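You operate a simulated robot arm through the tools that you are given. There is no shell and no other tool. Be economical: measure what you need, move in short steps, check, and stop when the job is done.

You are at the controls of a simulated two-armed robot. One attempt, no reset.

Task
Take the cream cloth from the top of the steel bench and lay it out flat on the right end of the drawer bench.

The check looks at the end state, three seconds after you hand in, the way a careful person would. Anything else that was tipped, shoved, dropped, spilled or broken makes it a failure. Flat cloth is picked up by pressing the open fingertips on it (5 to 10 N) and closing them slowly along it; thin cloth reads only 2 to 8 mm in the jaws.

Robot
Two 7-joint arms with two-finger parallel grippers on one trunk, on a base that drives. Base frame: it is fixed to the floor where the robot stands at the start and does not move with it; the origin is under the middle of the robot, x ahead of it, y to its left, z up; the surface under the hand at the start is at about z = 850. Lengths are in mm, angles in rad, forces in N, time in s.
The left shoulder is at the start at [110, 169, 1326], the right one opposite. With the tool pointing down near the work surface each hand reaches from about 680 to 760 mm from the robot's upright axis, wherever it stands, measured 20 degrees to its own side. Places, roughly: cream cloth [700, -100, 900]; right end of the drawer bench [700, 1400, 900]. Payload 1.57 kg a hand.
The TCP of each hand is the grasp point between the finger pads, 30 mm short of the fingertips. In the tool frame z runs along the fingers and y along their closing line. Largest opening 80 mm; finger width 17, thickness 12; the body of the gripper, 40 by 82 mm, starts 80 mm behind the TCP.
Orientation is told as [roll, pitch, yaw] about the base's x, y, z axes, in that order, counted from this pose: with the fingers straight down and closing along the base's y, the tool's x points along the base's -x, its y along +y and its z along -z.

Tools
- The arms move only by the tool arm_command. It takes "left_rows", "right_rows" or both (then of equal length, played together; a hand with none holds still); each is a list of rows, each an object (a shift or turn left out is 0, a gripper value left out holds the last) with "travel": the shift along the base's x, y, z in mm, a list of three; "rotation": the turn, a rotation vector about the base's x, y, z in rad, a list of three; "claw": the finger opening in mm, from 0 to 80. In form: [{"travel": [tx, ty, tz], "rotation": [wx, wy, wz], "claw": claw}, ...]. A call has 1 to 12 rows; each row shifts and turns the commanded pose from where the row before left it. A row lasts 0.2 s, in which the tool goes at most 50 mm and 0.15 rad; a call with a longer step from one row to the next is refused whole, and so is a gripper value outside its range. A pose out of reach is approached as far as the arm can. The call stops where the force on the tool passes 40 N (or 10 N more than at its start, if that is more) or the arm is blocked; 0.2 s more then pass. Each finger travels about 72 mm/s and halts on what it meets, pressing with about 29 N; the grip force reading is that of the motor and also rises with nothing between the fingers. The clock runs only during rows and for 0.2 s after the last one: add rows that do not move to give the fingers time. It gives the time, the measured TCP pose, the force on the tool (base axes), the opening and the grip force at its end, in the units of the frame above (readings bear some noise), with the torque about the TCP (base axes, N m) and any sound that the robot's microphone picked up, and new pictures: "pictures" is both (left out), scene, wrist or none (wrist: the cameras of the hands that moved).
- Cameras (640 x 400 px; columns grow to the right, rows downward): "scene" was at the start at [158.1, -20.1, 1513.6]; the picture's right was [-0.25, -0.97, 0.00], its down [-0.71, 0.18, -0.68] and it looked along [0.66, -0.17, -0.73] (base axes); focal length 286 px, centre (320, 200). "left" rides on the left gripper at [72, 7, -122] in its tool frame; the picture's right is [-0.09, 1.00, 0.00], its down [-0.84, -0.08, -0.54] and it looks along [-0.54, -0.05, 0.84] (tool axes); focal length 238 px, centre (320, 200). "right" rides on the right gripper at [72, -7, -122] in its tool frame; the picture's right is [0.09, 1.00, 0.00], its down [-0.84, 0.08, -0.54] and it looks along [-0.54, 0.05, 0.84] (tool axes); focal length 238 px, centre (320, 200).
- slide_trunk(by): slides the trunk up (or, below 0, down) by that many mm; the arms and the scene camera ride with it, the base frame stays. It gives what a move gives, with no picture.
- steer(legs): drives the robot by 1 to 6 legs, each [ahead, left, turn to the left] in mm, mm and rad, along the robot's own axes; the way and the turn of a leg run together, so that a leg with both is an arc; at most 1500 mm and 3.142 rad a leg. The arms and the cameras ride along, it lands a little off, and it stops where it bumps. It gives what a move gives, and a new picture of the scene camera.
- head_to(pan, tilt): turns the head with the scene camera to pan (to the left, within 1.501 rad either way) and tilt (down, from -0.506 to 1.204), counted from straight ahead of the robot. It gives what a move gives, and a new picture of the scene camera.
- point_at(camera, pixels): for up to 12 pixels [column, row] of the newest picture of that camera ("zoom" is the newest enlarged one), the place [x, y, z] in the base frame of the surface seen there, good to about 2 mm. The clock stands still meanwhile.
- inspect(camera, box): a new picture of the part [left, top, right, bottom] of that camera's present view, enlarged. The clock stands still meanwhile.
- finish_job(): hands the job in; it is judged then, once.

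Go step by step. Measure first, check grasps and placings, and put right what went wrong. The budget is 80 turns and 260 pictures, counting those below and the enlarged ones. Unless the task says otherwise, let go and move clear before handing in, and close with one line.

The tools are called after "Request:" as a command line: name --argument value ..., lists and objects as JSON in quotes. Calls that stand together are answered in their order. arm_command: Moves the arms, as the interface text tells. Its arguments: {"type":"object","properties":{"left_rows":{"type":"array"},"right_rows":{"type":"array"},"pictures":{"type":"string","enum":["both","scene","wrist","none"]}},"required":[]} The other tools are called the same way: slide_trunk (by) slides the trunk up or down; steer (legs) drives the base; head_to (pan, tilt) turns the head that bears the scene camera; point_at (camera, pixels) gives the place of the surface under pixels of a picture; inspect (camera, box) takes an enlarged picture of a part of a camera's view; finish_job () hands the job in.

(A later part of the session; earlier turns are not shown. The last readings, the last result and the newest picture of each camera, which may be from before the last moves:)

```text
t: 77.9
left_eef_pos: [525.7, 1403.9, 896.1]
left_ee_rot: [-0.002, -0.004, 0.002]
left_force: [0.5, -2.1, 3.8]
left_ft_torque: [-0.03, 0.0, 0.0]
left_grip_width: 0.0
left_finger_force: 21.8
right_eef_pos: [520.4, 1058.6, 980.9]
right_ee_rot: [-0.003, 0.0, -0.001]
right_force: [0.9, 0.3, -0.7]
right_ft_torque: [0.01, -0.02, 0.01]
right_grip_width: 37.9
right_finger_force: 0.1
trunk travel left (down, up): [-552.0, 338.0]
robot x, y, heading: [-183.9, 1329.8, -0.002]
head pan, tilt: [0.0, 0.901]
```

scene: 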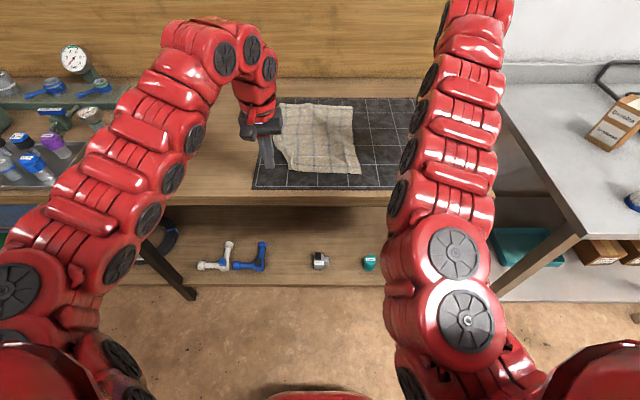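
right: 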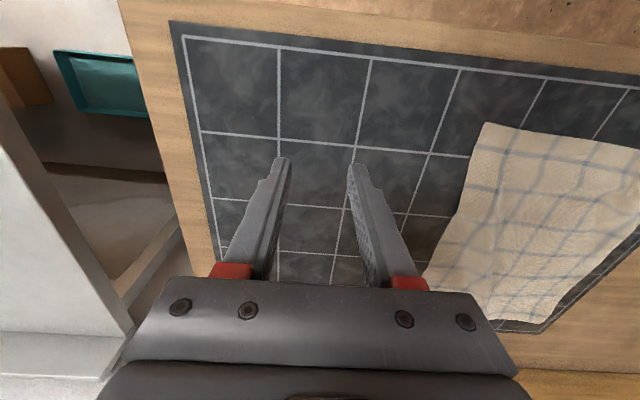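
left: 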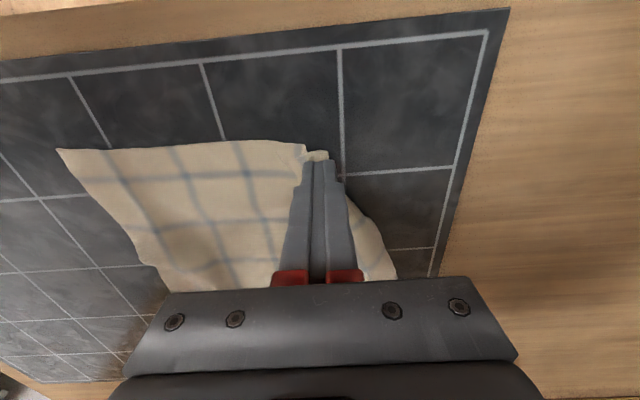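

Request:
arm_command --left_rows '[{"travel": [0, 4, -0.2]}, {"travel": [0, 4, -0.2]}, {"travel": [0, 4, -0.2]}, {"travel": [0, 4, -0.1]}, {"travel": [0, 4, -0.1]}, {"travel": [0, 4, -0.1]}, {"travel": [0, 4, 0]}, {"travel": [0, 4, 0]}, {"travel": [0, 4, 0]}, {}]' --pictures "wrist"

Request:
inspect --camera "left" --box '[180, 80, 420, 230]'

```text
t: 80.1
left_eef_pos: [525.3, 1439.9, 894.7]
left_ee_rot: [0.0, -0.002, 0.003]
left_force: [0.7, -3.2, 4.0]
left_ft_torque: [-0.1, -0.05, 0.0]
left_grip_width: 0.1
left_finger_force: 21.7
right_eef_pos: [520.9, 1057.2, 981.2]
right_ee_rot: [-0.004, 0.0, 0.001]
right_force: [0.0, -0.5, -0.7]
right_ft_torque: [0.01, 0.02, 0.01]
right_grip_width: 37.9
right_finger_force: 0.0
trunk travel left (down, up): [-552.0, 338.0]
robot x, y, heading: [-182.4, 1328.5, 0.003]
head pan, tilt: [0.0, 0.901]
```

left: 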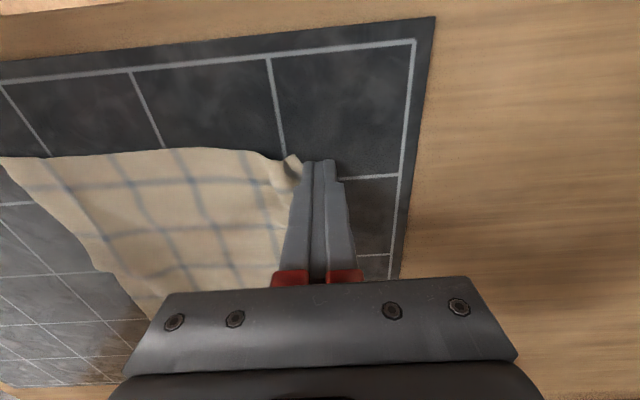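

```text
2.67 times, centred on (300, 155) of left
```

zoom: 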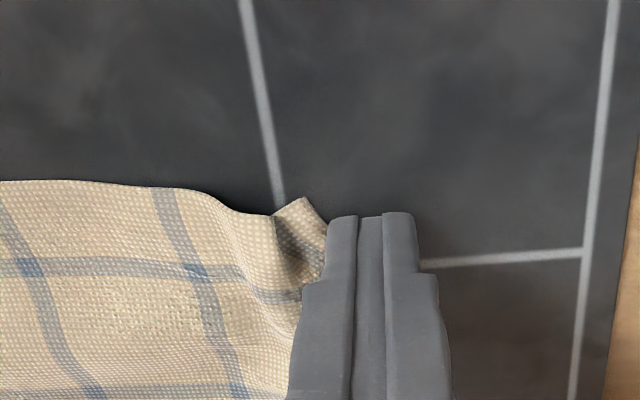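

The fold unrolled; only the corner tip curls up beside the finger (300,240). Lift up and look.

Request:
arm_command --left_rows '[{"travel": [0, 5, 5]}, {"travel": [0, 10, 25]}, {"travel": [0, 10, 30]}, {}, {}]' --pictures "both"

Request:
inspect --camera "left" --box '[80, 60, 400, 260]'

Request:
inspect --camera "scene" --box '[250, 80, 390, 200]'

```text
t: 81.3
left_eef_pos: [523.7, 1464.3, 955.2]
left_ee_rot: [-0.001, -0.002, 0.002]
left_force: [0.7, -0.4, -0.3]
left_ft_torque: [-0.02, 0.0, -0.02]
left_grip_width: 0.0
left_finger_force: 21.4
right_eef_pos: [522.5, 1059.3, 980.1]
right_ee_rot: [-0.005, 0.001, 0.001]
right_force: [0.0, -0.2, -0.2]
right_ft_torque: [-0.02, -0.03, -0.03]
right_grip_width: 38.1
right_finger_force: 0.2
trunk travel left (down, up): [-552.0, 338.0]
robot x, y, heading: [-185.0, 1330.1, 0.003]
head pan, tilt: [0.0, 0.901]
```

scene: 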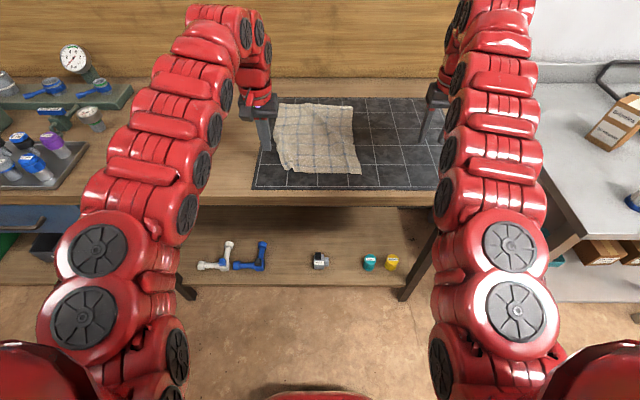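
left: 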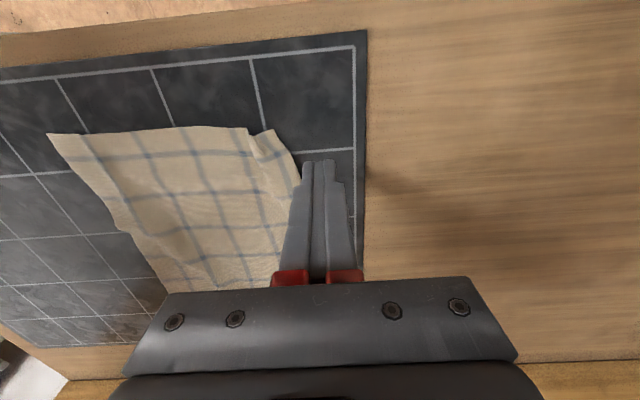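

```text
2.00 times, centred on (240, 160) of left
```

zoom: 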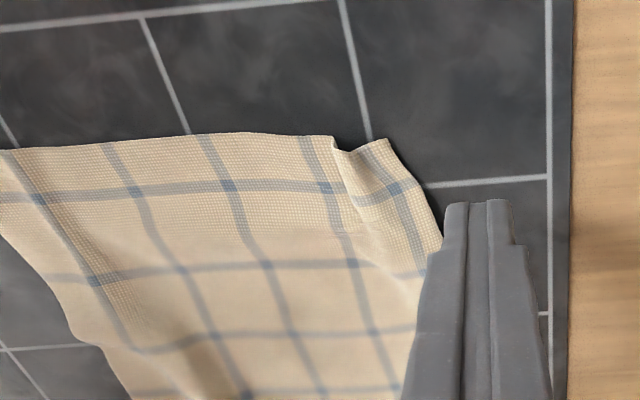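

```text
3.33 times, centred on (320, 140) of scene
```

zoom: 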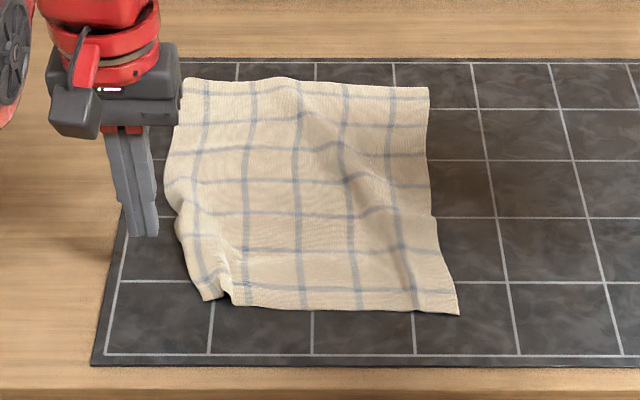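

Much better; a small pleat remains near the corner. Measure it for one more press-and-drag, plus the central ridge.

Request:
point_at --camera "zoom" --pixels '[[204, 297], [222, 280], [230, 300], [190, 250], [166, 185], [457, 312], [318, 135], [350, 180], [400, 245], [412, 285], [435, 210], [185, 85]]'

```text
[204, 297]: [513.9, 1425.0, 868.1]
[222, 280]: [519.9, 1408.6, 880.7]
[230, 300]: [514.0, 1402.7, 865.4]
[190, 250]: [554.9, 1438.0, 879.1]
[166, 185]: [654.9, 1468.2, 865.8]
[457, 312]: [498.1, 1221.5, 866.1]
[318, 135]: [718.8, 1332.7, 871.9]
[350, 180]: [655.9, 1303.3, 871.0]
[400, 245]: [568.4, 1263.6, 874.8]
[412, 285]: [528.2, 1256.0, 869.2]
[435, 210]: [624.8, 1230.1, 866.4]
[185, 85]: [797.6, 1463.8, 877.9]
```

Corner edge at y≈1425 should reach ≈1462. Press on it at y≈1419 with a bit more force and drag out.

Request:
arm_command --left_rows '[{"travel": [2, -23, 0]}, {"travel": [2, -23, 0]}, {"travel": [0, 0, -30]}, {"travel": [0, 0, -22]}, {"travel": [0, 0, -4]}, {"travel": [0, 0, -2]}, {"travel": [0, 0, -1]}, {}]' --pictures "wrist"

```text
t: 83.1
left_eef_pos: [528.9, 1420.0, 896.7]
left_ee_rot: [0.0, -0.002, 0.003]
left_force: [0.3, 0.4, 1.3]
left_ft_torque: [0.0, 0.01, 0.0]
left_grip_width: 0.1
left_finger_force: 21.1
right_eef_pos: [522.0, 1058.4, 981.9]
right_ee_rot: [-0.004, 0.0, 0.003]
right_force: [0.3, 0.0, 0.2]
right_ft_torque: [-0.03, -0.04, 0.03]
right_grip_width: 38.2
right_finger_force: 0.0
trunk travel left (down, up): [-552.0, 338.0]
robot x, y, heading: [-184.1, 1332.2, 0.002]
head pan, tilt: [0.0, 0.901]
```

left: 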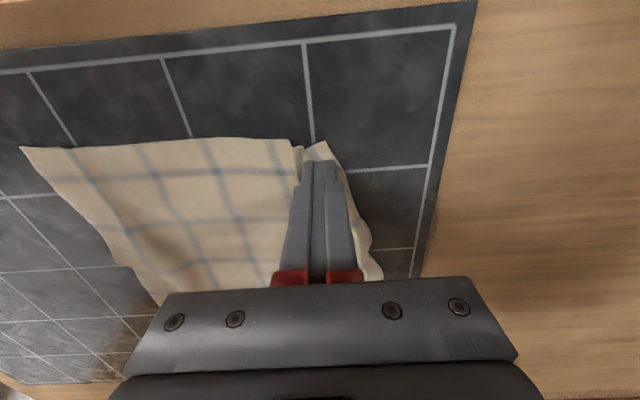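

Request:
arm_command --left_rows '[{"travel": [0, 0, -1]}, {"travel": [0, 0, -0.8]}, {}, {"travel": [0, 3, -0.2]}, {"travel": [0, 3, 0]}, {"travel": [0, 3, 0]}, {}]' --pictures "wrist"

```text
t: 84.7
left_eef_pos: [528.1, 1428.1, 895.3]
left_ee_rot: [0.0, -0.002, 0.002]
left_force: [-1.3, -8.3, 14.5]
left_ft_torque: [-0.31, 0.1, 0.03]
left_grip_width: 0.1
left_finger_force: 21.1
right_eef_pos: [519.6, 1057.1, 982.3]
right_ee_rot: [-0.002, -0.001, 0.001]
right_force: [0.7, 0.7, -0.6]
right_ft_torque: [0.02, -0.02, 0.02]
right_grip_width: 38.2
right_finger_force: 0.0
trunk travel left (down, up): [-552.0, 338.0]
robot x, y, heading: [-185.1, 1328.1, 0.002]
head pan, tilt: [0.0, 0.901]
```

left: 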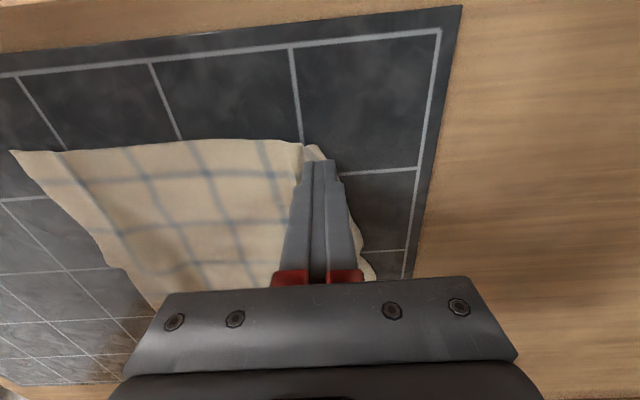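

Force is a bit high (14.5 N); ease slightly and continue outward.

Request:
arm_command --left_rows '[{"travel": [0, 3, 0.4]}, {"travel": [0, 3, 0]}, {"travel": [0, 3, 0]}, {"travel": [0, 3, 0]}, {"travel": [0, 3, 0]}, {"travel": [0, 3, 0]}, {"travel": [0, 3, 0]}, {"travel": [0, 3, 0]}, {}]' --pictures "none"

Request:
arm_command --left_rows '[{"travel": [0, 3, 8]}, {"travel": [0, 15, 30]}, {"travel": [0, 20, 30]}, {"travel": [0, 20, 0]}, {}]' --pictures "wrist"

Request:
inspect --camera "scene" --box '[250, 80, 390, 200]'

```text
t: 86.7
left_eef_pos: [529.0, 1451.5, 894.8]
left_ee_rot: [0.0, -0.001, 0.005]
left_force: [-0.4, -3.4, 5.7]
left_ft_torque: [-0.13, 0.05, 0.02]
left_grip_width: 0.1
left_finger_force: 21.2
right_eef_pos: [521.4, 1058.4, 981.3]
right_ee_rot: [-0.003, 0.0, 0.003]
right_force: [-0.3, 0.0, 0.8]
right_ft_torque: [0.01, 0.02, 0.01]
right_grip_width: 37.9
right_finger_force: 0.1
trunk travel left (down, up): [-552.0, 338.0]
robot x, y, heading: [-185.4, 1329.5, 0.003]
head pan, tilt: [0.0, 0.901]
```

```text
t: 87.9
left_eef_pos: [530.1, 1509.3, 962.3]
left_ee_rot: [0.0, -0.001, 0.002]
left_force: [0.3, 0.1, 0.0]
left_ft_torque: [0.0, -0.02, 0.01]
left_grip_width: 0.2
left_finger_force: 21.4
right_eef_pos: [521.7, 1057.8, 980.9]
right_ee_rot: [-0.004, 0.0, 0.001]
right_force: [-0.1, 0.1, 0.6]
right_ft_torque: [-0.01, 0.01, 0.02]
right_grip_width: 37.9
right_finger_force: 0.1
trunk travel left (down, up): [-552.0, 338.0]
robot x, y, heading: [-186.3, 1330.6, 0.001]
head pan, tilt: [0.0, 0.901]
```

left: 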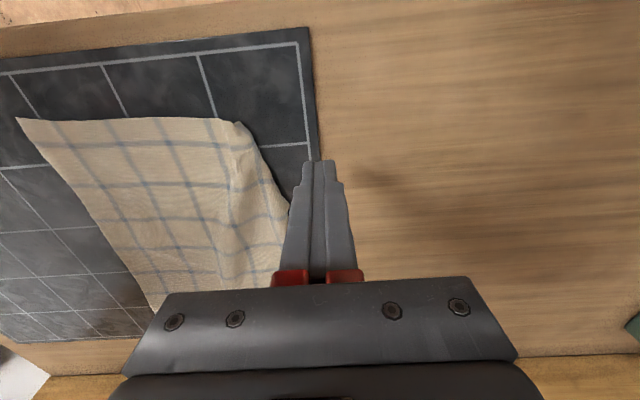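

```text
3.33 times, centred on (320, 140) of scene
```

zoom: 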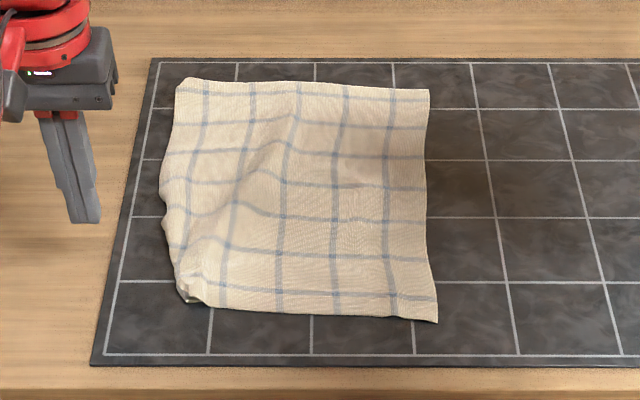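

The near side moved left and the cloth is flatter; a soft ridge and a curl at the corner (188,297) remain. Measure.

Request:
point_at --camera "zoom" --pixels '[[185, 298], [205, 295], [215, 240], [235, 200], [265, 155], [295, 115], [175, 260], [165, 215], [437, 320], [240, 230], [190, 280], [180, 85]]'

Request:
inspect --camera "left" --box '[140, 80, 320, 200]'

```text
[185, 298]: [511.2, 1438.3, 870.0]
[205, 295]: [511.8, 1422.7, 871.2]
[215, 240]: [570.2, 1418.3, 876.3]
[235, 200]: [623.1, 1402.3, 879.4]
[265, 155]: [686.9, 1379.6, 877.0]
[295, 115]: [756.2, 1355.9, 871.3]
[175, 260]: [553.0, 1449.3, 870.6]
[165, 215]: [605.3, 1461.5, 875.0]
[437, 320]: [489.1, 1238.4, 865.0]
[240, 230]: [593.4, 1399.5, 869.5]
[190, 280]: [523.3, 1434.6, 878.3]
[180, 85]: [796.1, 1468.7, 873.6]
```

```text
3.33 times, centred on (230, 140) of left
```

zoom: 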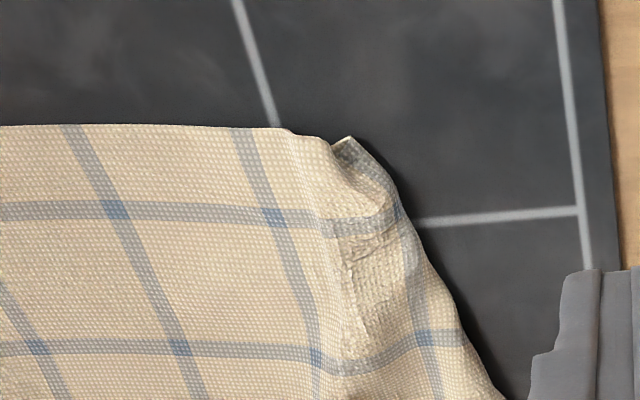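

The near-left corner still has a ridge at y≈1423 with a strip outside it to y≈1445. Use the left hand astride it: inner finger pins, outer finger drags the strip out.

Request:
arm_command --left_rows '[{"travel": [-1, -30, 0], "claw": 20}, {"travel": [-1, -30, 0]}, {"travel": [-1, -27, 0], "rotation": [-0.01, 0, 0]}, {"travel": [0, 0, -25]}, {"travel": [0, 0, -25]}, {"travel": [0, 0, -12]}, {"travel": [0, 0, -2]}, {}]' --pictures "wrist"

Request:
inspect --camera "left" --box '[220, 80, 420, 205]'

```text
t: 89.7
left_eef_pos: [526.2, 1423.8, 899.2]
left_ee_rot: [-0.011, -0.002, 0.003]
left_force: [0.6, 0.4, 0.9]
left_ft_torque: [0.01, 0.0, 0.01]
left_grip_width: 20.0
left_finger_force: 0.2
right_eef_pos: [521.2, 1057.5, 981.2]
right_ee_rot: [-0.003, 0.0, 0.002]
right_force: [0.4, -0.2, -0.1]
right_ft_torque: [0.04, -0.01, 0.0]
right_grip_width: 38.2
right_finger_force: 0.0
trunk travel left (down, up): [-552.0, 338.0]
robot x, y, heading: [-182.5, 1330.6, -0.0]
head pan, tilt: [0.0, 0.901]
```

left: 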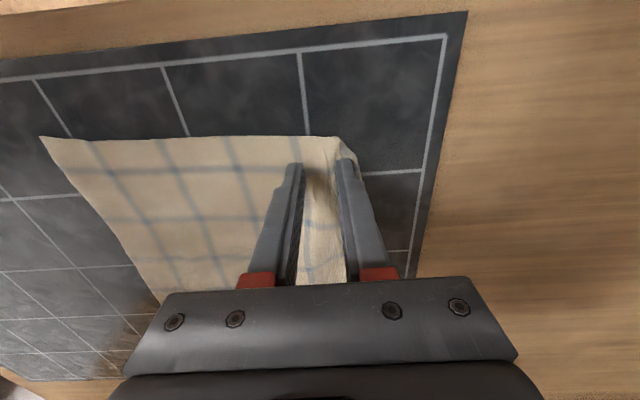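

```text
3.20 times, centred on (320, 142) of left
```

zoom: 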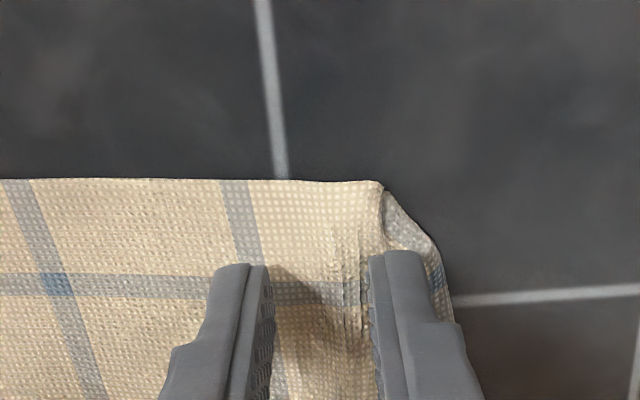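

Outer finger sits just outside the ridge over the flap. Shift 3 mm out, press, and check force.

Request:
arm_command --left_rows '[{"travel": [0, 3, -1]}, {"travel": [0, 0, -1.5]}, {"travel": [0, 0, -1]}, {}]' --pictures "none"

```text
t: 90.7
left_eef_pos: [525.4, 1425.9, 896.7]
left_ee_rot: [-0.01, -0.003, 0.002]
left_force: [1.1, -1.2, 7.0]
left_ft_torque: [0.05, -0.01, 0.0]
left_grip_width: 19.0
left_finger_force: 0.0
right_eef_pos: [520.0, 1057.4, 980.5]
right_ee_rot: [-0.004, -0.001, 0.003]
right_force: [0.2, -0.2, -0.5]
right_ft_torque: [0.02, 0.03, 0.02]
right_grip_width: 37.7
right_finger_force: 0.1
trunk travel left (down, up): [-552.0, 338.0]
robot x, y, heading: [-189.0, 1330.3, 0.001]
head pan, tilt: [0.0, 0.901]
```

Balanced 7 N. Open to 56 while shifting outward at half rate.

Request:
arm_command --left_rows '[{"travel": [0, 2, -0.2], "claw": 24}, {"travel": [0, 2, -0.2], "claw": 28}, {"travel": [0, 2, -0.1], "claw": 32}, {"travel": [0, 2, -0.1], "claw": 36}, {"travel": [0, 2, 0], "claw": 40}, {"travel": [0, 2, 0], "claw": 44}, {"travel": [0, 2, 0], "claw": 48}, {"travel": [0, 2, 0], "claw": 52}, {"travel": [0, 2, 0], "claw": 56}, {}]' --pictures "wrist"

Request:
inspect --camera "left" --box '[220, 80, 420, 205]'

```text
t: 92.9
left_eef_pos: [525.2, 1443.8, 893.2]
left_ee_rot: [-0.01, 0.0, 0.004]
left_force: [-1.7, 1.8, 3.2]
left_ft_torque: [-0.06, 0.07, -0.04]
left_grip_width: 55.0
left_finger_force: 0.1
right_eef_pos: [520.6, 1059.0, 982.2]
right_ee_rot: [-0.003, 0.0, 0.002]
right_force: [-0.6, -0.7, -0.4]
right_ft_torque: [0.01, -0.03, 0.01]
right_grip_width: 37.9
right_finger_force: 0.1
trunk travel left (down, up): [-552.0, 338.0]
robot x, y, heading: [-183.1, 1329.1, 0.002]
head pan, tilt: [0.0, 0.901]
```

left: 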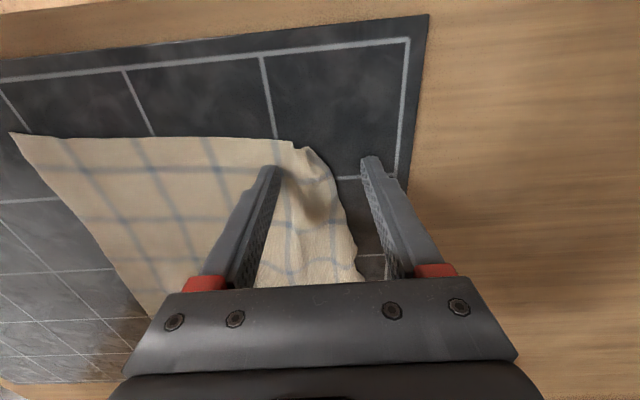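

```text
3.20 times, centred on (320, 142) of left
```

zoom: 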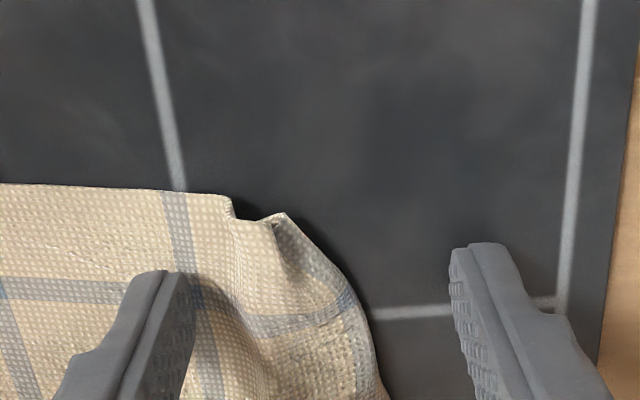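

The pleat has opened partly. Lift and look at how it settled.

Request:
arm_command --left_rows '[{"travel": [0, 0, 6]}, {"travel": [0, 10, 25]}, {"travel": [0, 20, 30]}, {"travel": [0, 30, 0]}, {}]' --pictures "wrist"

Request:
inspect --camera "left" --box '[100, 60, 340, 210]'

Request:
inspect --camera "scene" --box '[265, 95, 375, 180]'

Request:
point_at --camera "zoom" --pixels '[[100, 340], [120, 350], [130, 300], [110, 280], [90, 230], [180, 200], [200, 260], [150, 320], [140, 250], [250, 330], [95, 300], [75, 180]]'

```text
t: 94.1
left_eef_pos: [525.9, 1504.7, 956.9]
left_ee_rot: [-0.012, -0.001, 0.002]
left_force: [-0.2, -0.5, -0.4]
left_ft_torque: [-0.01, -0.01, 0.0]
left_grip_width: 56.0
left_finger_force: 0.0
right_eef_pos: [521.0, 1057.2, 981.0]
right_ee_rot: [-0.005, 0.002, 0.001]
right_force: [1.8, 0.1, -0.2]
right_ft_torque: [0.02, -0.01, 0.03]
right_grip_width: 37.8
right_finger_force: 0.1
trunk travel left (down, up): [-552.0, 338.0]
robot x, y, heading: [-185.4, 1331.5, -0.002]
head pan, tilt: [0.0, 0.901]
```

left: 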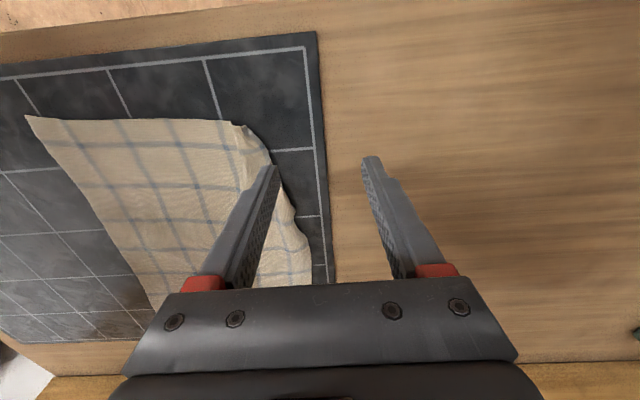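

```text
2.67 times, centred on (220, 135) of left
```

zoom: 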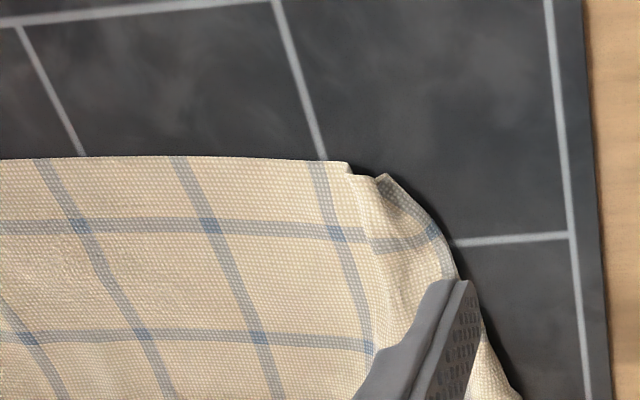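

```text
4.71 times, centred on (320, 138) of scene
```

zoom: 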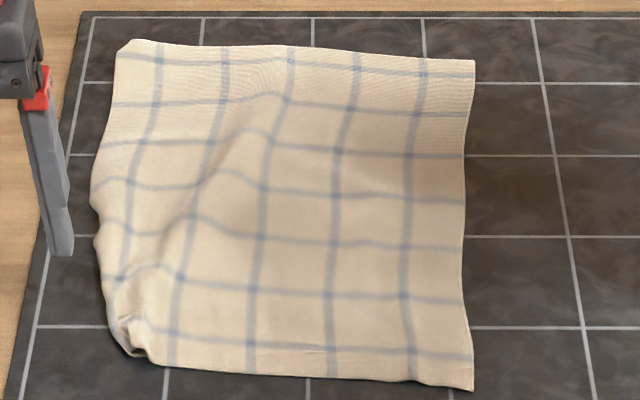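

```text
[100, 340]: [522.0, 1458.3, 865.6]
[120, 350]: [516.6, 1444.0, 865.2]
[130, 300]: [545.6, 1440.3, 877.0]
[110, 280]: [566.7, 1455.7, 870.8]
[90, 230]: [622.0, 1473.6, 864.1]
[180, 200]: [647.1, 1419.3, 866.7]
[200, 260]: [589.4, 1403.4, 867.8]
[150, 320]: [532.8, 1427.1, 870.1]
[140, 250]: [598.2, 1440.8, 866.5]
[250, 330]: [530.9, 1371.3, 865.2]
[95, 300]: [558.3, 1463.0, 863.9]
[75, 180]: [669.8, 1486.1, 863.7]
```

Now nearly flat: all grid lines visible; only a small hump (z≈877 at [546,1440]) with the edge margin standing. I'll smooth it outward with closed fingers from inside, lightly.

Request:
arm_command --left_rows '[{"travel": [5, -30, 0], "claw": 0}, {"travel": [5, -30, 0], "rotation": [0.01, 0, 0]}, {"travel": [3, -27, 0]}, {"travel": [0, 0, -25]}, {"travel": [0, 0, -20]}, {"travel": [0, 0, -12]}, {"travel": [0, 0, -3]}, {}]' --pictures "none"

Request:
arm_command --left_rows '[{"travel": [0, 0, -1]}, {}]' --pictures "wrist"

```text
t: 95.9
left_eef_pos: [530.1, 1424.6, 897.1]
left_ee_rot: [0.0, -0.003, 0.003]
left_force: [2.0, -1.1, 6.4]
left_ft_torque: [0.0, -0.05, -0.03]
left_grip_width: 0.1
left_finger_force: 21.3
left hand out of reach, approached as far as the arm can: row 3
right_eef_pos: [521.2, 1057.7, 982.0]
right_ee_rot: [-0.005, 0.0, 0.001]
right_force: [-0.3, -0.2, 0.1]
right_ft_torque: [-0.01, -0.01, -0.02]
right_grip_width: 37.8
right_finger_force: 0.1
trunk travel left (down, up): [-552.0, 338.0]
robot x, y, heading: [-187.5, 1331.9, -0.001]
head pan, tilt: [0.0, 0.901]
```

```text
t: 96.5
left_eef_pos: [529.7, 1424.2, 895.7]
left_ee_rot: [0.0, -0.003, 0.005]
left_force: [3.6, -0.5, 11.3]
left_ft_torque: [0.04, -0.1, -0.04]
left_grip_width: 0.0
left_finger_force: 21.2
right_eef_pos: [519.9, 1058.1, 982.2]
right_ee_rot: [-0.004, -0.001, 0.002]
right_force: [1.2, -0.2, 0.5]
right_ft_torque: [0.02, 0.0, 0.0]
right_grip_width: 38.1
right_finger_force: 0.1
trunk travel left (down, up): [-552.0, 338.0]
robot x, y, heading: [-186.2, 1334.5, -0.003]
head pan, tilt: [0.0, 0.901]
```

left: 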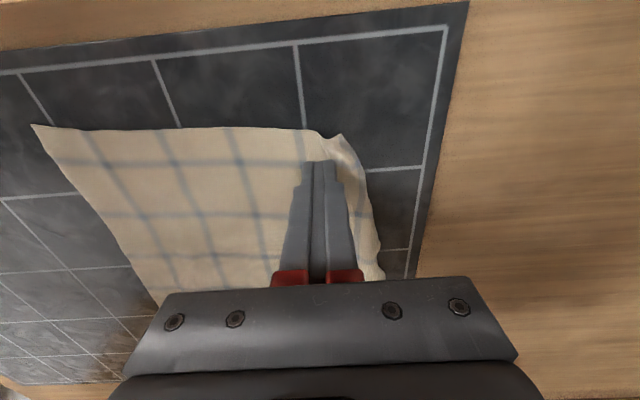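

Contact at (530,1424). Ease to a lighter force and sweep outward past the edge.

Request:
arm_command --left_rows '[{"travel": [0, 3, 0.6]}, {"travel": [0, 4, 0]}, {"travel": [0, 4, 0]}, {"travel": [0, 4, 0]}, {"travel": [0, 4, 0]}, {"travel": [0, 4, 0]}, {"travel": [0, 4, 0]}, {"travel": [0, 4, 0]}, {"travel": [0, 5, 0]}, {"travel": [0, 5, 0]}, {"travel": [0, 5, 0]}, {}]' --pictures "none"

Request:
arm_command --left_rows '[{"travel": [0, 5, 10]}, {"travel": [0, 15, 30]}, {"travel": [0, 25, 30]}, {}, {}]' --pictures "wrist"

Request:
inspect --camera "left" --box '[100, 60, 340, 210]'

Request:
inspect --camera "scene" --box '[265, 95, 375, 180]'

```text
t: 99.1
left_eef_pos: [527.5, 1469.9, 895.6]
left_ee_rot: [0.0, -0.004, 0.003]
left_force: [-0.7, -6.4, 8.7]
left_ft_torque: [-0.2, 0.02, 0.01]
left_grip_width: 0.0
left_finger_force: 21.2
right_eef_pos: [520.1, 1058.1, 981.2]
right_ee_rot: [-0.001, -0.002, 0.002]
right_force: [0.2, -0.8, 0.3]
right_ft_torque: [0.01, 0.02, 0.02]
right_grip_width: 38.0
right_finger_force: 0.0
trunk travel left (down, up): [-552.0, 338.0]
robot x, y, heading: [-186.6, 1333.2, 0.004]
head pan, tilt: [0.0, 0.901]
```

```text
t: 100.3
left_eef_pos: [530.5, 1517.4, 966.2]
left_ee_rot: [0.001, -0.001, 0.002]
left_force: [-0.3, -0.1, -0.2]
left_ft_torque: [-0.03, -0.01, 0.01]
left_grip_width: 0.0
left_finger_force: 21.7
right_eef_pos: [521.2, 1057.7, 981.2]
right_ee_rot: [-0.003, -0.002, 0.003]
right_force: [-0.1, 0.0, 0.7]
right_ft_torque: [0.01, -0.04, 0.02]
right_grip_width: 38.0
right_finger_force: 0.0
trunk travel left (down, up): [-552.0, 338.0]
robot x, y, heading: [-185.0, 1331.3, 0.005]
head pan, tilt: [0.0, 0.901]
```

left: 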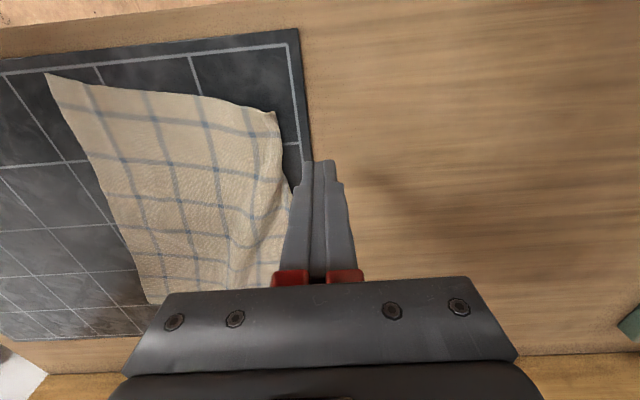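

```text
2.67 times, centred on (220, 135) of left
```

zoom: 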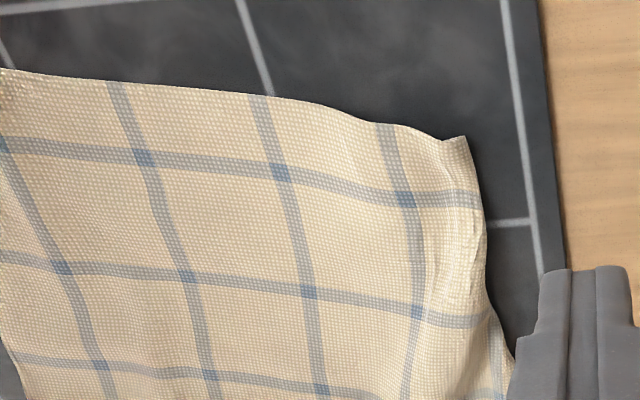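

```text
4.71 times, centred on (320, 138) of scene
```

zoom: 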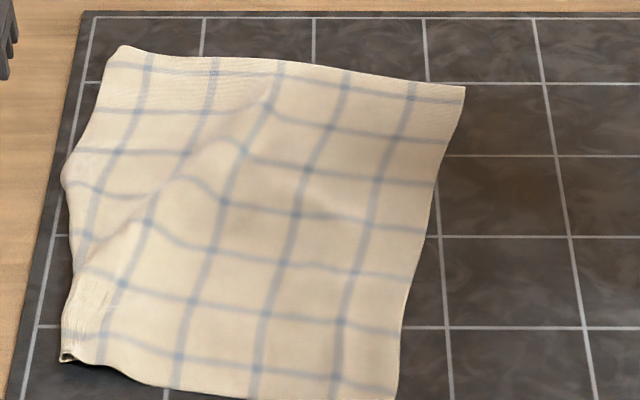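

The corner is now fully opened (cloth turned slightly, still on the mat). Measure the remaining soft ridge.

Request:
point_at --camera "zoom" --pixels '[[120, 50], [463, 88], [395, 395], [66, 352], [65, 180], [270, 100], [235, 140], [185, 180], [150, 215], [110, 255], [80, 300], [120, 170]]'

```text
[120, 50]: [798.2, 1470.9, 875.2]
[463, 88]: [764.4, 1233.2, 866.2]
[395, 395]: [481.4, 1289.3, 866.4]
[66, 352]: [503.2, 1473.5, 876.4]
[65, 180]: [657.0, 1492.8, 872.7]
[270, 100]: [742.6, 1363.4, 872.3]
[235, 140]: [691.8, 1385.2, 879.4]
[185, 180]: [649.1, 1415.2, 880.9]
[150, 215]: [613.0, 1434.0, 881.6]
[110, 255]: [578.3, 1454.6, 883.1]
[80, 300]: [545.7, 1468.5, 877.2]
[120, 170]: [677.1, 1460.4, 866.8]
```

The near-right corner was cut off by the crop; take a wider look.

Request:
inspect --camera "scene" --box '[250, 85, 390, 205]'

Request:
point_at --camera "zoom" --pixels '[[145, 302], [382, 350], [385, 342], [300, 335], [430, 108], [190, 80], [330, 200], [400, 230], [250, 280]]'

```text
3.33 times, centred on (320, 145) of scene
```

zoom: 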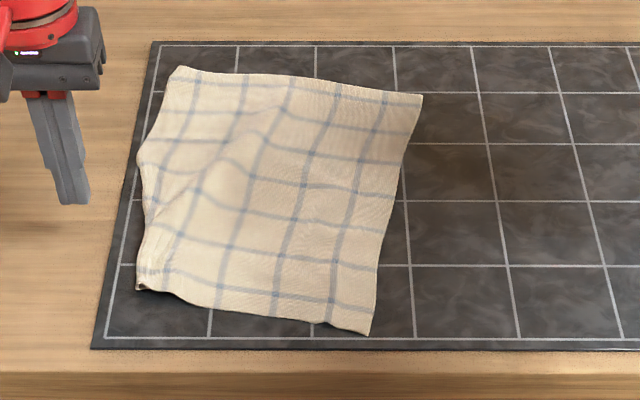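

```text
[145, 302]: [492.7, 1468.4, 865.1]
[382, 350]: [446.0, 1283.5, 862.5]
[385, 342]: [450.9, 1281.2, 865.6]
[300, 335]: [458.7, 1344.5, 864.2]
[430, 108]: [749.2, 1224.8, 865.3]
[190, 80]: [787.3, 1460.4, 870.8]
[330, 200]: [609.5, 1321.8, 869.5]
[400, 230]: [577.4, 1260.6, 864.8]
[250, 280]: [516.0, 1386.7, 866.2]
```

Counting grid lines, the near edge shows 4 of 5, so a ~40 mm strip is still tucked under at the near-left corner. Plan: pin the near edge with the right hand, then pinch near that corner with the left, lift so the flap hangs free, and re-lay it outward. First bring the right hand over.

Request:
arm_command --right_rows '[{"travel": [-2, 44, 0], "claw": 0}, {"travel": [-2, 44, 0]}, {"travel": [-2, 44, 0]}, {"travel": [-2, 44, 0]}, {"travel": [-2, 44, 0]}, {"travel": [-2, 44, 0]}, {"travel": [0, 0, -25]}, {"travel": [0, 0, -25]}, {"travel": [0, 0, -20]}, {"travel": [0, 0, -10]}, {}]' --pictures "wrist"

Request:
inspect --camera "right" --box '[280, 60, 600, 260]'

```text
t: 102.7
left_eef_pos: [530.0, 1516.4, 965.5]
left_ee_rot: [-0.001, -0.002, 0.003]
left_force: [0.4, 1.1, -0.5]
left_ft_torque: [0.01, 0.03, -0.04]
left_grip_width: 0.0
left_finger_force: 21.5
right_eef_pos: [507.1, 1322.6, 897.7]
right_ee_rot: [-0.003, 0.0, 0.003]
right_force: [-0.4, 0.1, 0.5]
right_ft_torque: [0.05, -0.01, 0.03]
right_grip_width: 0.0
right_finger_force: 21.1
right hand out of reach, approached as far as the arm can: row 6
trunk travel left (down, up): [-552.0, 338.0]
robot x, y, heading: [-184.4, 1329.8, -0.001]
head pan, tilt: [0.0, 0.901]
```

right: 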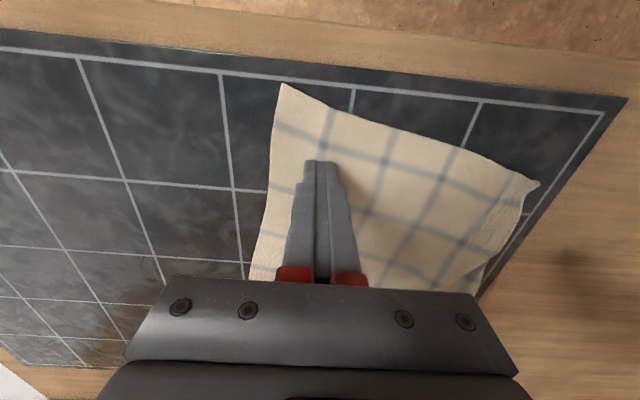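

```text
2.00 times, centred on (440, 160) of right
```

zoom: 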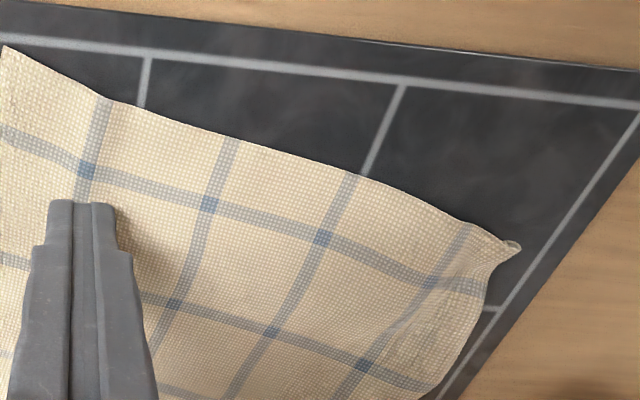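

4 lines visible, ~45 mm tucked under past (490,240). Press the right hand gently as a pin, and measure the edge for the left pinch.

Request:
point_at --camera "zoom" --pixels '[[355, 175], [410, 192], [465, 222], [500, 240], [515, 245], [490, 290], [440, 240], [430, 280]]'

Request:
arm_command --right_rows '[{"travel": [0, 0, -1]}, {"travel": [0, 0, -1]}, {}]' --pictures "none"

```text
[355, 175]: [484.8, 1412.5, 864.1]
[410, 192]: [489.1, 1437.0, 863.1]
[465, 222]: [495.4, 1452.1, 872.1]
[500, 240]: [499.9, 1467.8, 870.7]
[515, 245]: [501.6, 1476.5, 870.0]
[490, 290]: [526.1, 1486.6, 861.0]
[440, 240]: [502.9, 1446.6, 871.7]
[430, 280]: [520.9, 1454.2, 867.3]
```

```text
t: 103.5
left_eef_pos: [531.4, 1516.6, 965.3]
left_ee_rot: [0.0, -0.001, 0.004]
left_force: [-0.6, 0.3, 0.0]
left_ft_torque: [-0.01, 0.01, 0.02]
left_grip_width: 0.1
left_finger_force: 21.2
right_eef_pos: [507.0, 1321.1, 896.8]
right_ee_rot: [-0.003, 0.0, 0.001]
right_force: [0.6, 0.2, 0.0]
right_ft_torque: [-0.02, 0.01, -0.01]
right_grip_width: 0.0
right_finger_force: 21.4
trunk travel left (down, up): [-552.0, 338.0]
robot x, y, heading: [-184.4, 1325.7, 0.004]
head pan, tilt: [0.0, 0.901]
```

Pinch target: TCP ≈ [504,1444]. Lower right 1 mm more, bring left down with a 28 mm opening.

Request:
arm_command --left_rows '[{"travel": [-9, -24, 0], "claw": 28}, {"travel": [-9, -24, 0]}, {"travel": [-9, -24, 0]}, {"travel": [0, 0, -25]}, {"travel": [0, 0, -25]}, {"travel": [0, 0, -12]}, {"travel": [0, 0, -4]}, {}]' --right_rows '[{"travel": [0, 0, -1]}, {"travel": [0, 0, -1]}, {}, {}, {}, {}, {}, {}]' --pictures "wrist"

```text
t: 105.3
left_eef_pos: [504.4, 1443.4, 896.1]
left_ee_rot: [-0.001, -0.002, 0.003]
left_force: [0.4, -0.4, 0.7]
left_ft_torque: [0.0, 0.01, 0.03]
left_grip_width: 27.9
left_finger_force: 0.0
right_eef_pos: [507.6, 1321.7, 895.6]
right_ee_rot: [-0.003, -0.001, 0.001]
right_force: [0.1, 0.5, 0.7]
right_ft_torque: [0.02, -0.01, 0.03]
right_grip_width: 0.0
right_finger_force: 21.1
trunk travel left (down, up): [-552.0, 338.0]
robot x, y, heading: [-183.1, 1330.3, -0.0]
head pan, tilt: [0.0, 0.901]
```

right: 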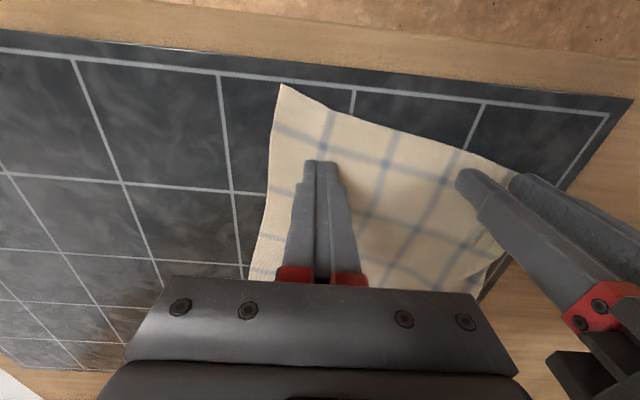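
left: 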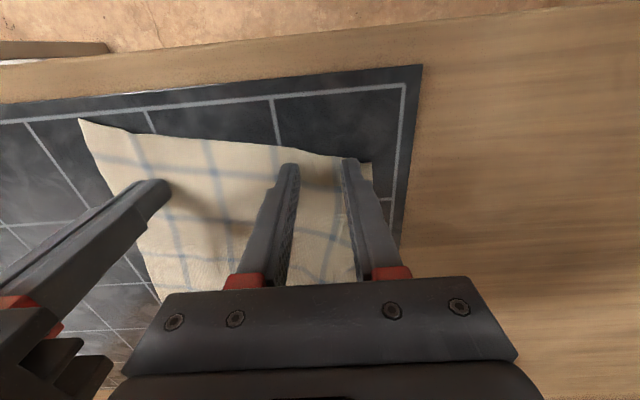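

Request:
arm_command --left_rows '[{"travel": [4, 0, -1]}, {"travel": [0, 0, -1]}, {}]' --right_rows '[{"travel": [0, 0, -1]}, {}, {}]' --pictures "none"

```text
t: 106.1
left_eef_pos: [506.4, 1441.9, 895.5]
left_ee_rot: [0.001, -0.002, 0.004]
left_force: [-1.2, 0.1, 3.4]
left_ft_torque: [0.05, 0.02, -0.01]
left_grip_width: 27.8
left_finger_force: 0.0
right_eef_pos: [507.8, 1321.6, 895.0]
right_ee_rot: [-0.004, 0.0, 0.002]
right_force: [0.7, 0.1, 0.8]
right_ft_torque: [0.02, 0.0, 0.0]
right_grip_width: 0.1
right_finger_force: 21.9
trunk travel left (down, up): [-552.0, 338.0]
robot x, y, heading: [-182.7, 1329.8, -0.0]
head pan, tilt: [0.0, 0.901]
```

Request:
arm_command --left_rows '[{"travel": [0, 0, -0.7]}, {}, {"claw": 24}, {"claw": 20}, {"claw": 16}, {"claw": 12}, {"claw": 8}, {"claw": 4}, {"claw": 0}, {}]' --right_rows '[{"travel": [0, 0, -1]}, {"travel": [0, 0, -0.5]}, {}, {}, {}, {}, {}, {}, {}, {}]' --pictures "wrist"

```text
t: 108.3
left_eef_pos: [505.9, 1442.1, 895.3]
left_ee_rot: [-0.003, 0.0, 0.001]
left_force: [-0.8, -3.3, 5.8]
left_ft_torque: [-0.08, 0.03, -0.02]
left_grip_width: 2.3
left_finger_force: 23.5
right_eef_pos: [507.7, 1321.6, 894.3]
right_ee_rot: [-0.004, -0.002, 0.001]
right_force: [4.0, 4.3, 10.0]
right_ft_torque: [0.12, -0.11, -0.01]
right_grip_width: 0.0
right_finger_force: 21.2
trunk travel left (down, up): [-552.0, 338.0]
robot x, y, heading: [-186.6, 1331.6, 0.002]
head pan, tilt: [0.0, 0.901]
```

right: 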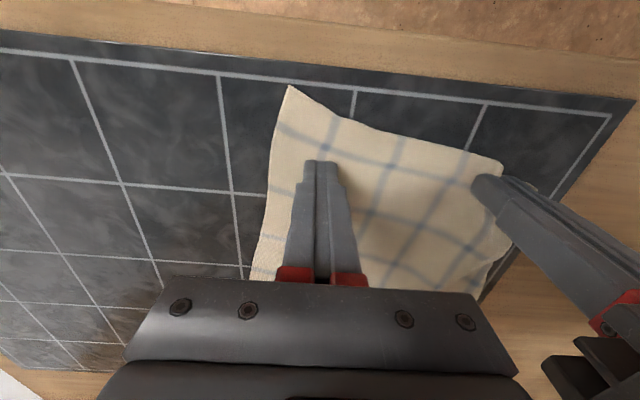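
left: 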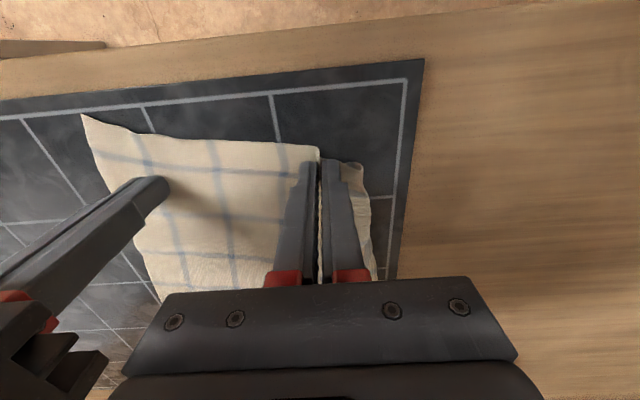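

Pinched (2.3 mm) with the right pinning at 10 N. Lift the left while moving inward so the tucked flap hangs free.

Request:
arm_command --left_rows '[{"travel": [0, 0, 10]}, {"travel": [0, -3, 15]}, {"travel": [0, -5, 15]}, {"travel": [0, -8, 15]}, {"travel": [0, -10, 15]}, {"travel": [0, -8, 10]}, {}, {}]' --pictures "both"

Request:
inspect --camera "left" --box '[180, 60, 420, 210]'

Request:
inspect --camera "right" --box '[280, 60, 600, 260]'

```text
t: 110.1
left_eef_pos: [506.7, 1408.3, 975.2]
left_ee_rot: [-0.003, -0.002, 0.0]
left_force: [1.1, -1.2, -3.7]
left_ft_torque: [-0.05, -0.01, -0.04]
left_grip_width: 2.1
left_finger_force: 24.1
right_eef_pos: [508.2, 1321.4, 893.3]
right_ee_rot: [-0.005, -0.003, 0.002]
right_force: [6.3, 4.4, 19.2]
right_ft_torque: [0.21, -0.11, -0.02]
right_grip_width: 0.0
right_finger_force: 20.9
trunk travel left (down, up): [-552.0, 338.0]
robot x, y, heading: [-183.3, 1330.9, -0.005]
head pan, tilt: [0.0, 0.901]
```

scene: 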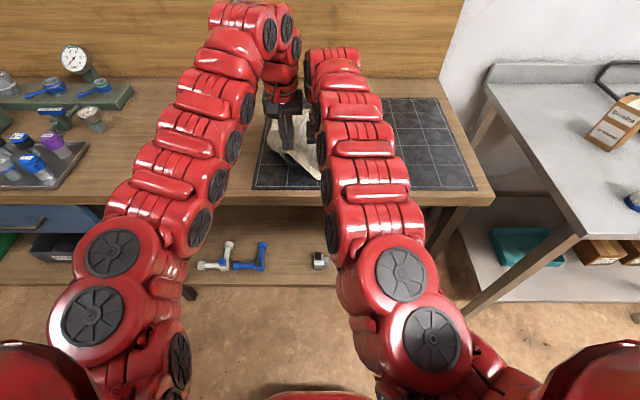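
left: 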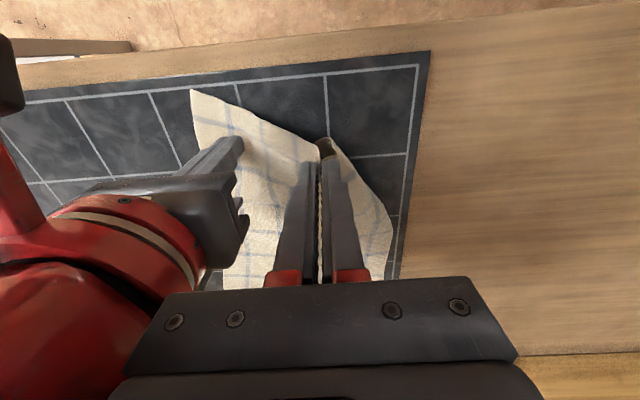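

```text
2.67 times, centred on (300, 135) of left
```

zoom: 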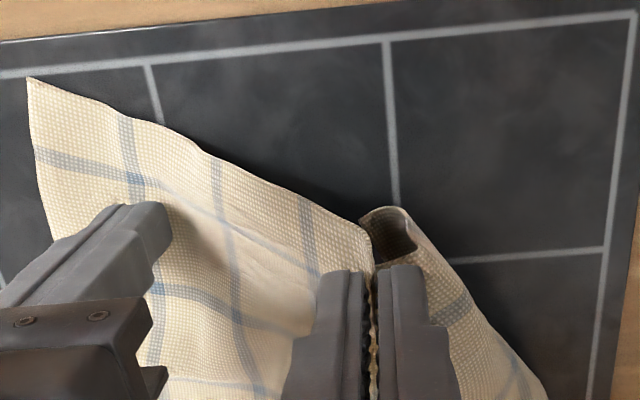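

```text
2.00 times, centred on (440, 160) of right
```

zoom: 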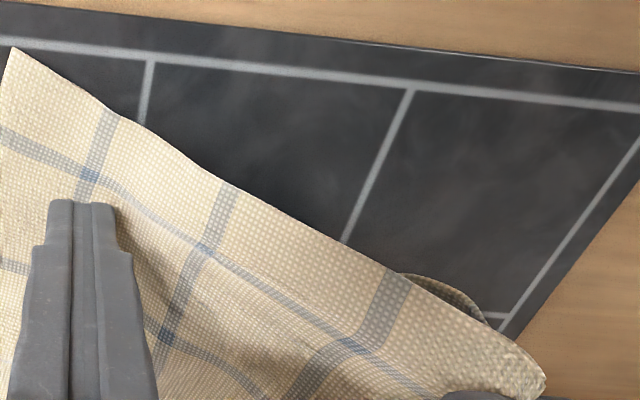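

The flap still curls into a tube outside the pinch (390,230). Hands are close, so lift the right hand off and away, then raise the left higher to let the flap hang.

Request:
arm_command --left_rows '[{}, {}, {}, {"travel": [0, 0, 15]}, {"travel": [0, 0, 20]}, {"travel": [0, 0, 20]}, {"travel": [0, 0, 20]}, {}, {}]' --right_rows '[{"travel": [0, 0, 10]}, {"travel": [0, -25, 25]}, {"travel": [0, -40, 25]}, {"travel": [0, -45, 20]}, {"travel": [0, -45, 0]}, {"travel": [0, -45, 0]}, {"travel": [0, -30, 0]}, {}, {}]' --pictures "both"

Request:
inspect --camera "left" --box '[180, 60, 420, 210]'

Request:
inspect --camera "scene" --box '[250, 75, 390, 195]'

```text
t: 112.1
left_eef_pos: [515.9, 1407.1, 1013.9]
left_ee_rot: [0.001, -0.005, 0.003]
left_force: [0.0, -0.2, -0.2]
left_ft_torque: [-0.03, -0.02, 0.0]
left_grip_width: 2.3
left_finger_force: 23.8
left hand out of reach, approached as far as the arm can: row 6, 7
right_eef_pos: [507.7, 1088.5, 974.2]
right_ee_rot: [-0.003, -0.001, 0.0]
right_force: [-0.6, 0.0, 0.1]
right_ft_torque: [0.03, 0.0, 0.01]
right_grip_width: 0.2
right_finger_force: 21.5
trunk travel left (down, up): [-552.0, 338.0]
robot x, y, heading: [-186.5, 1333.9, 0.0]
head pan, tilt: [0.0, 0.901]
```

scene: 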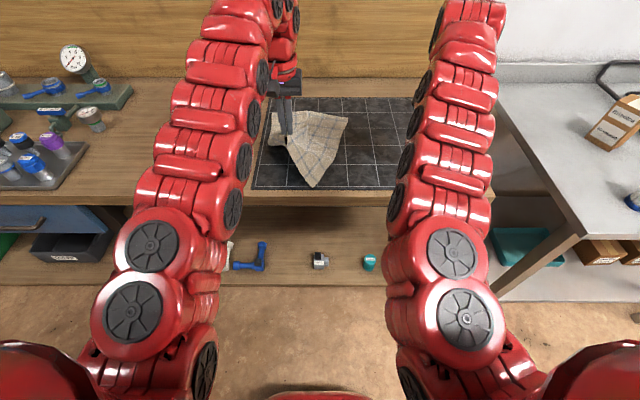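
right: 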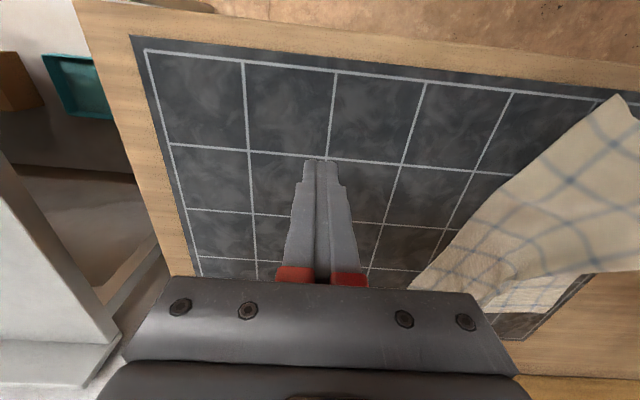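
left: 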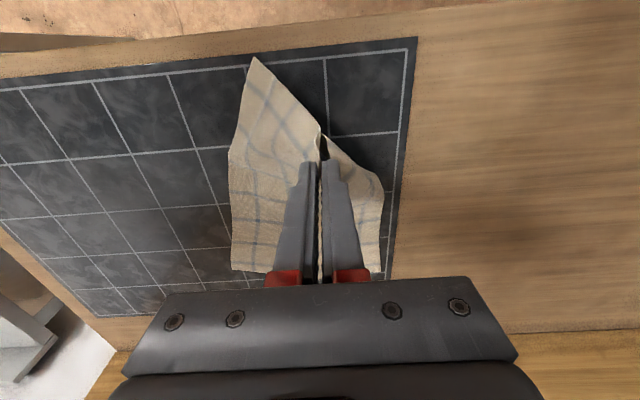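

```text
2.67 times, centred on (300, 135) of left
```

zoom: 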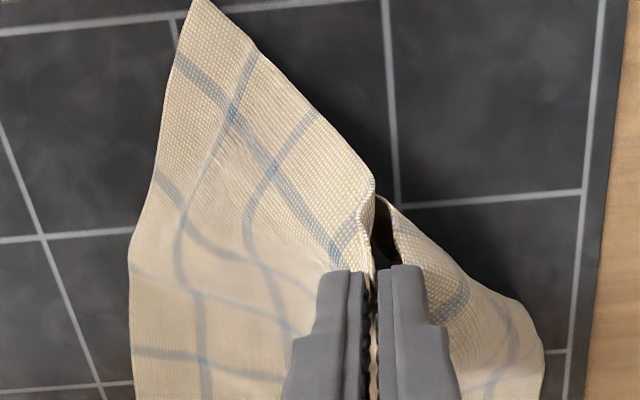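

```text
3.33 times, centred on (320, 135) of scene
```

zoom: 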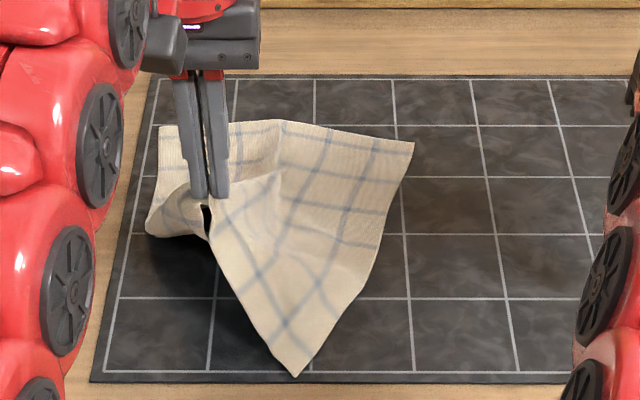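

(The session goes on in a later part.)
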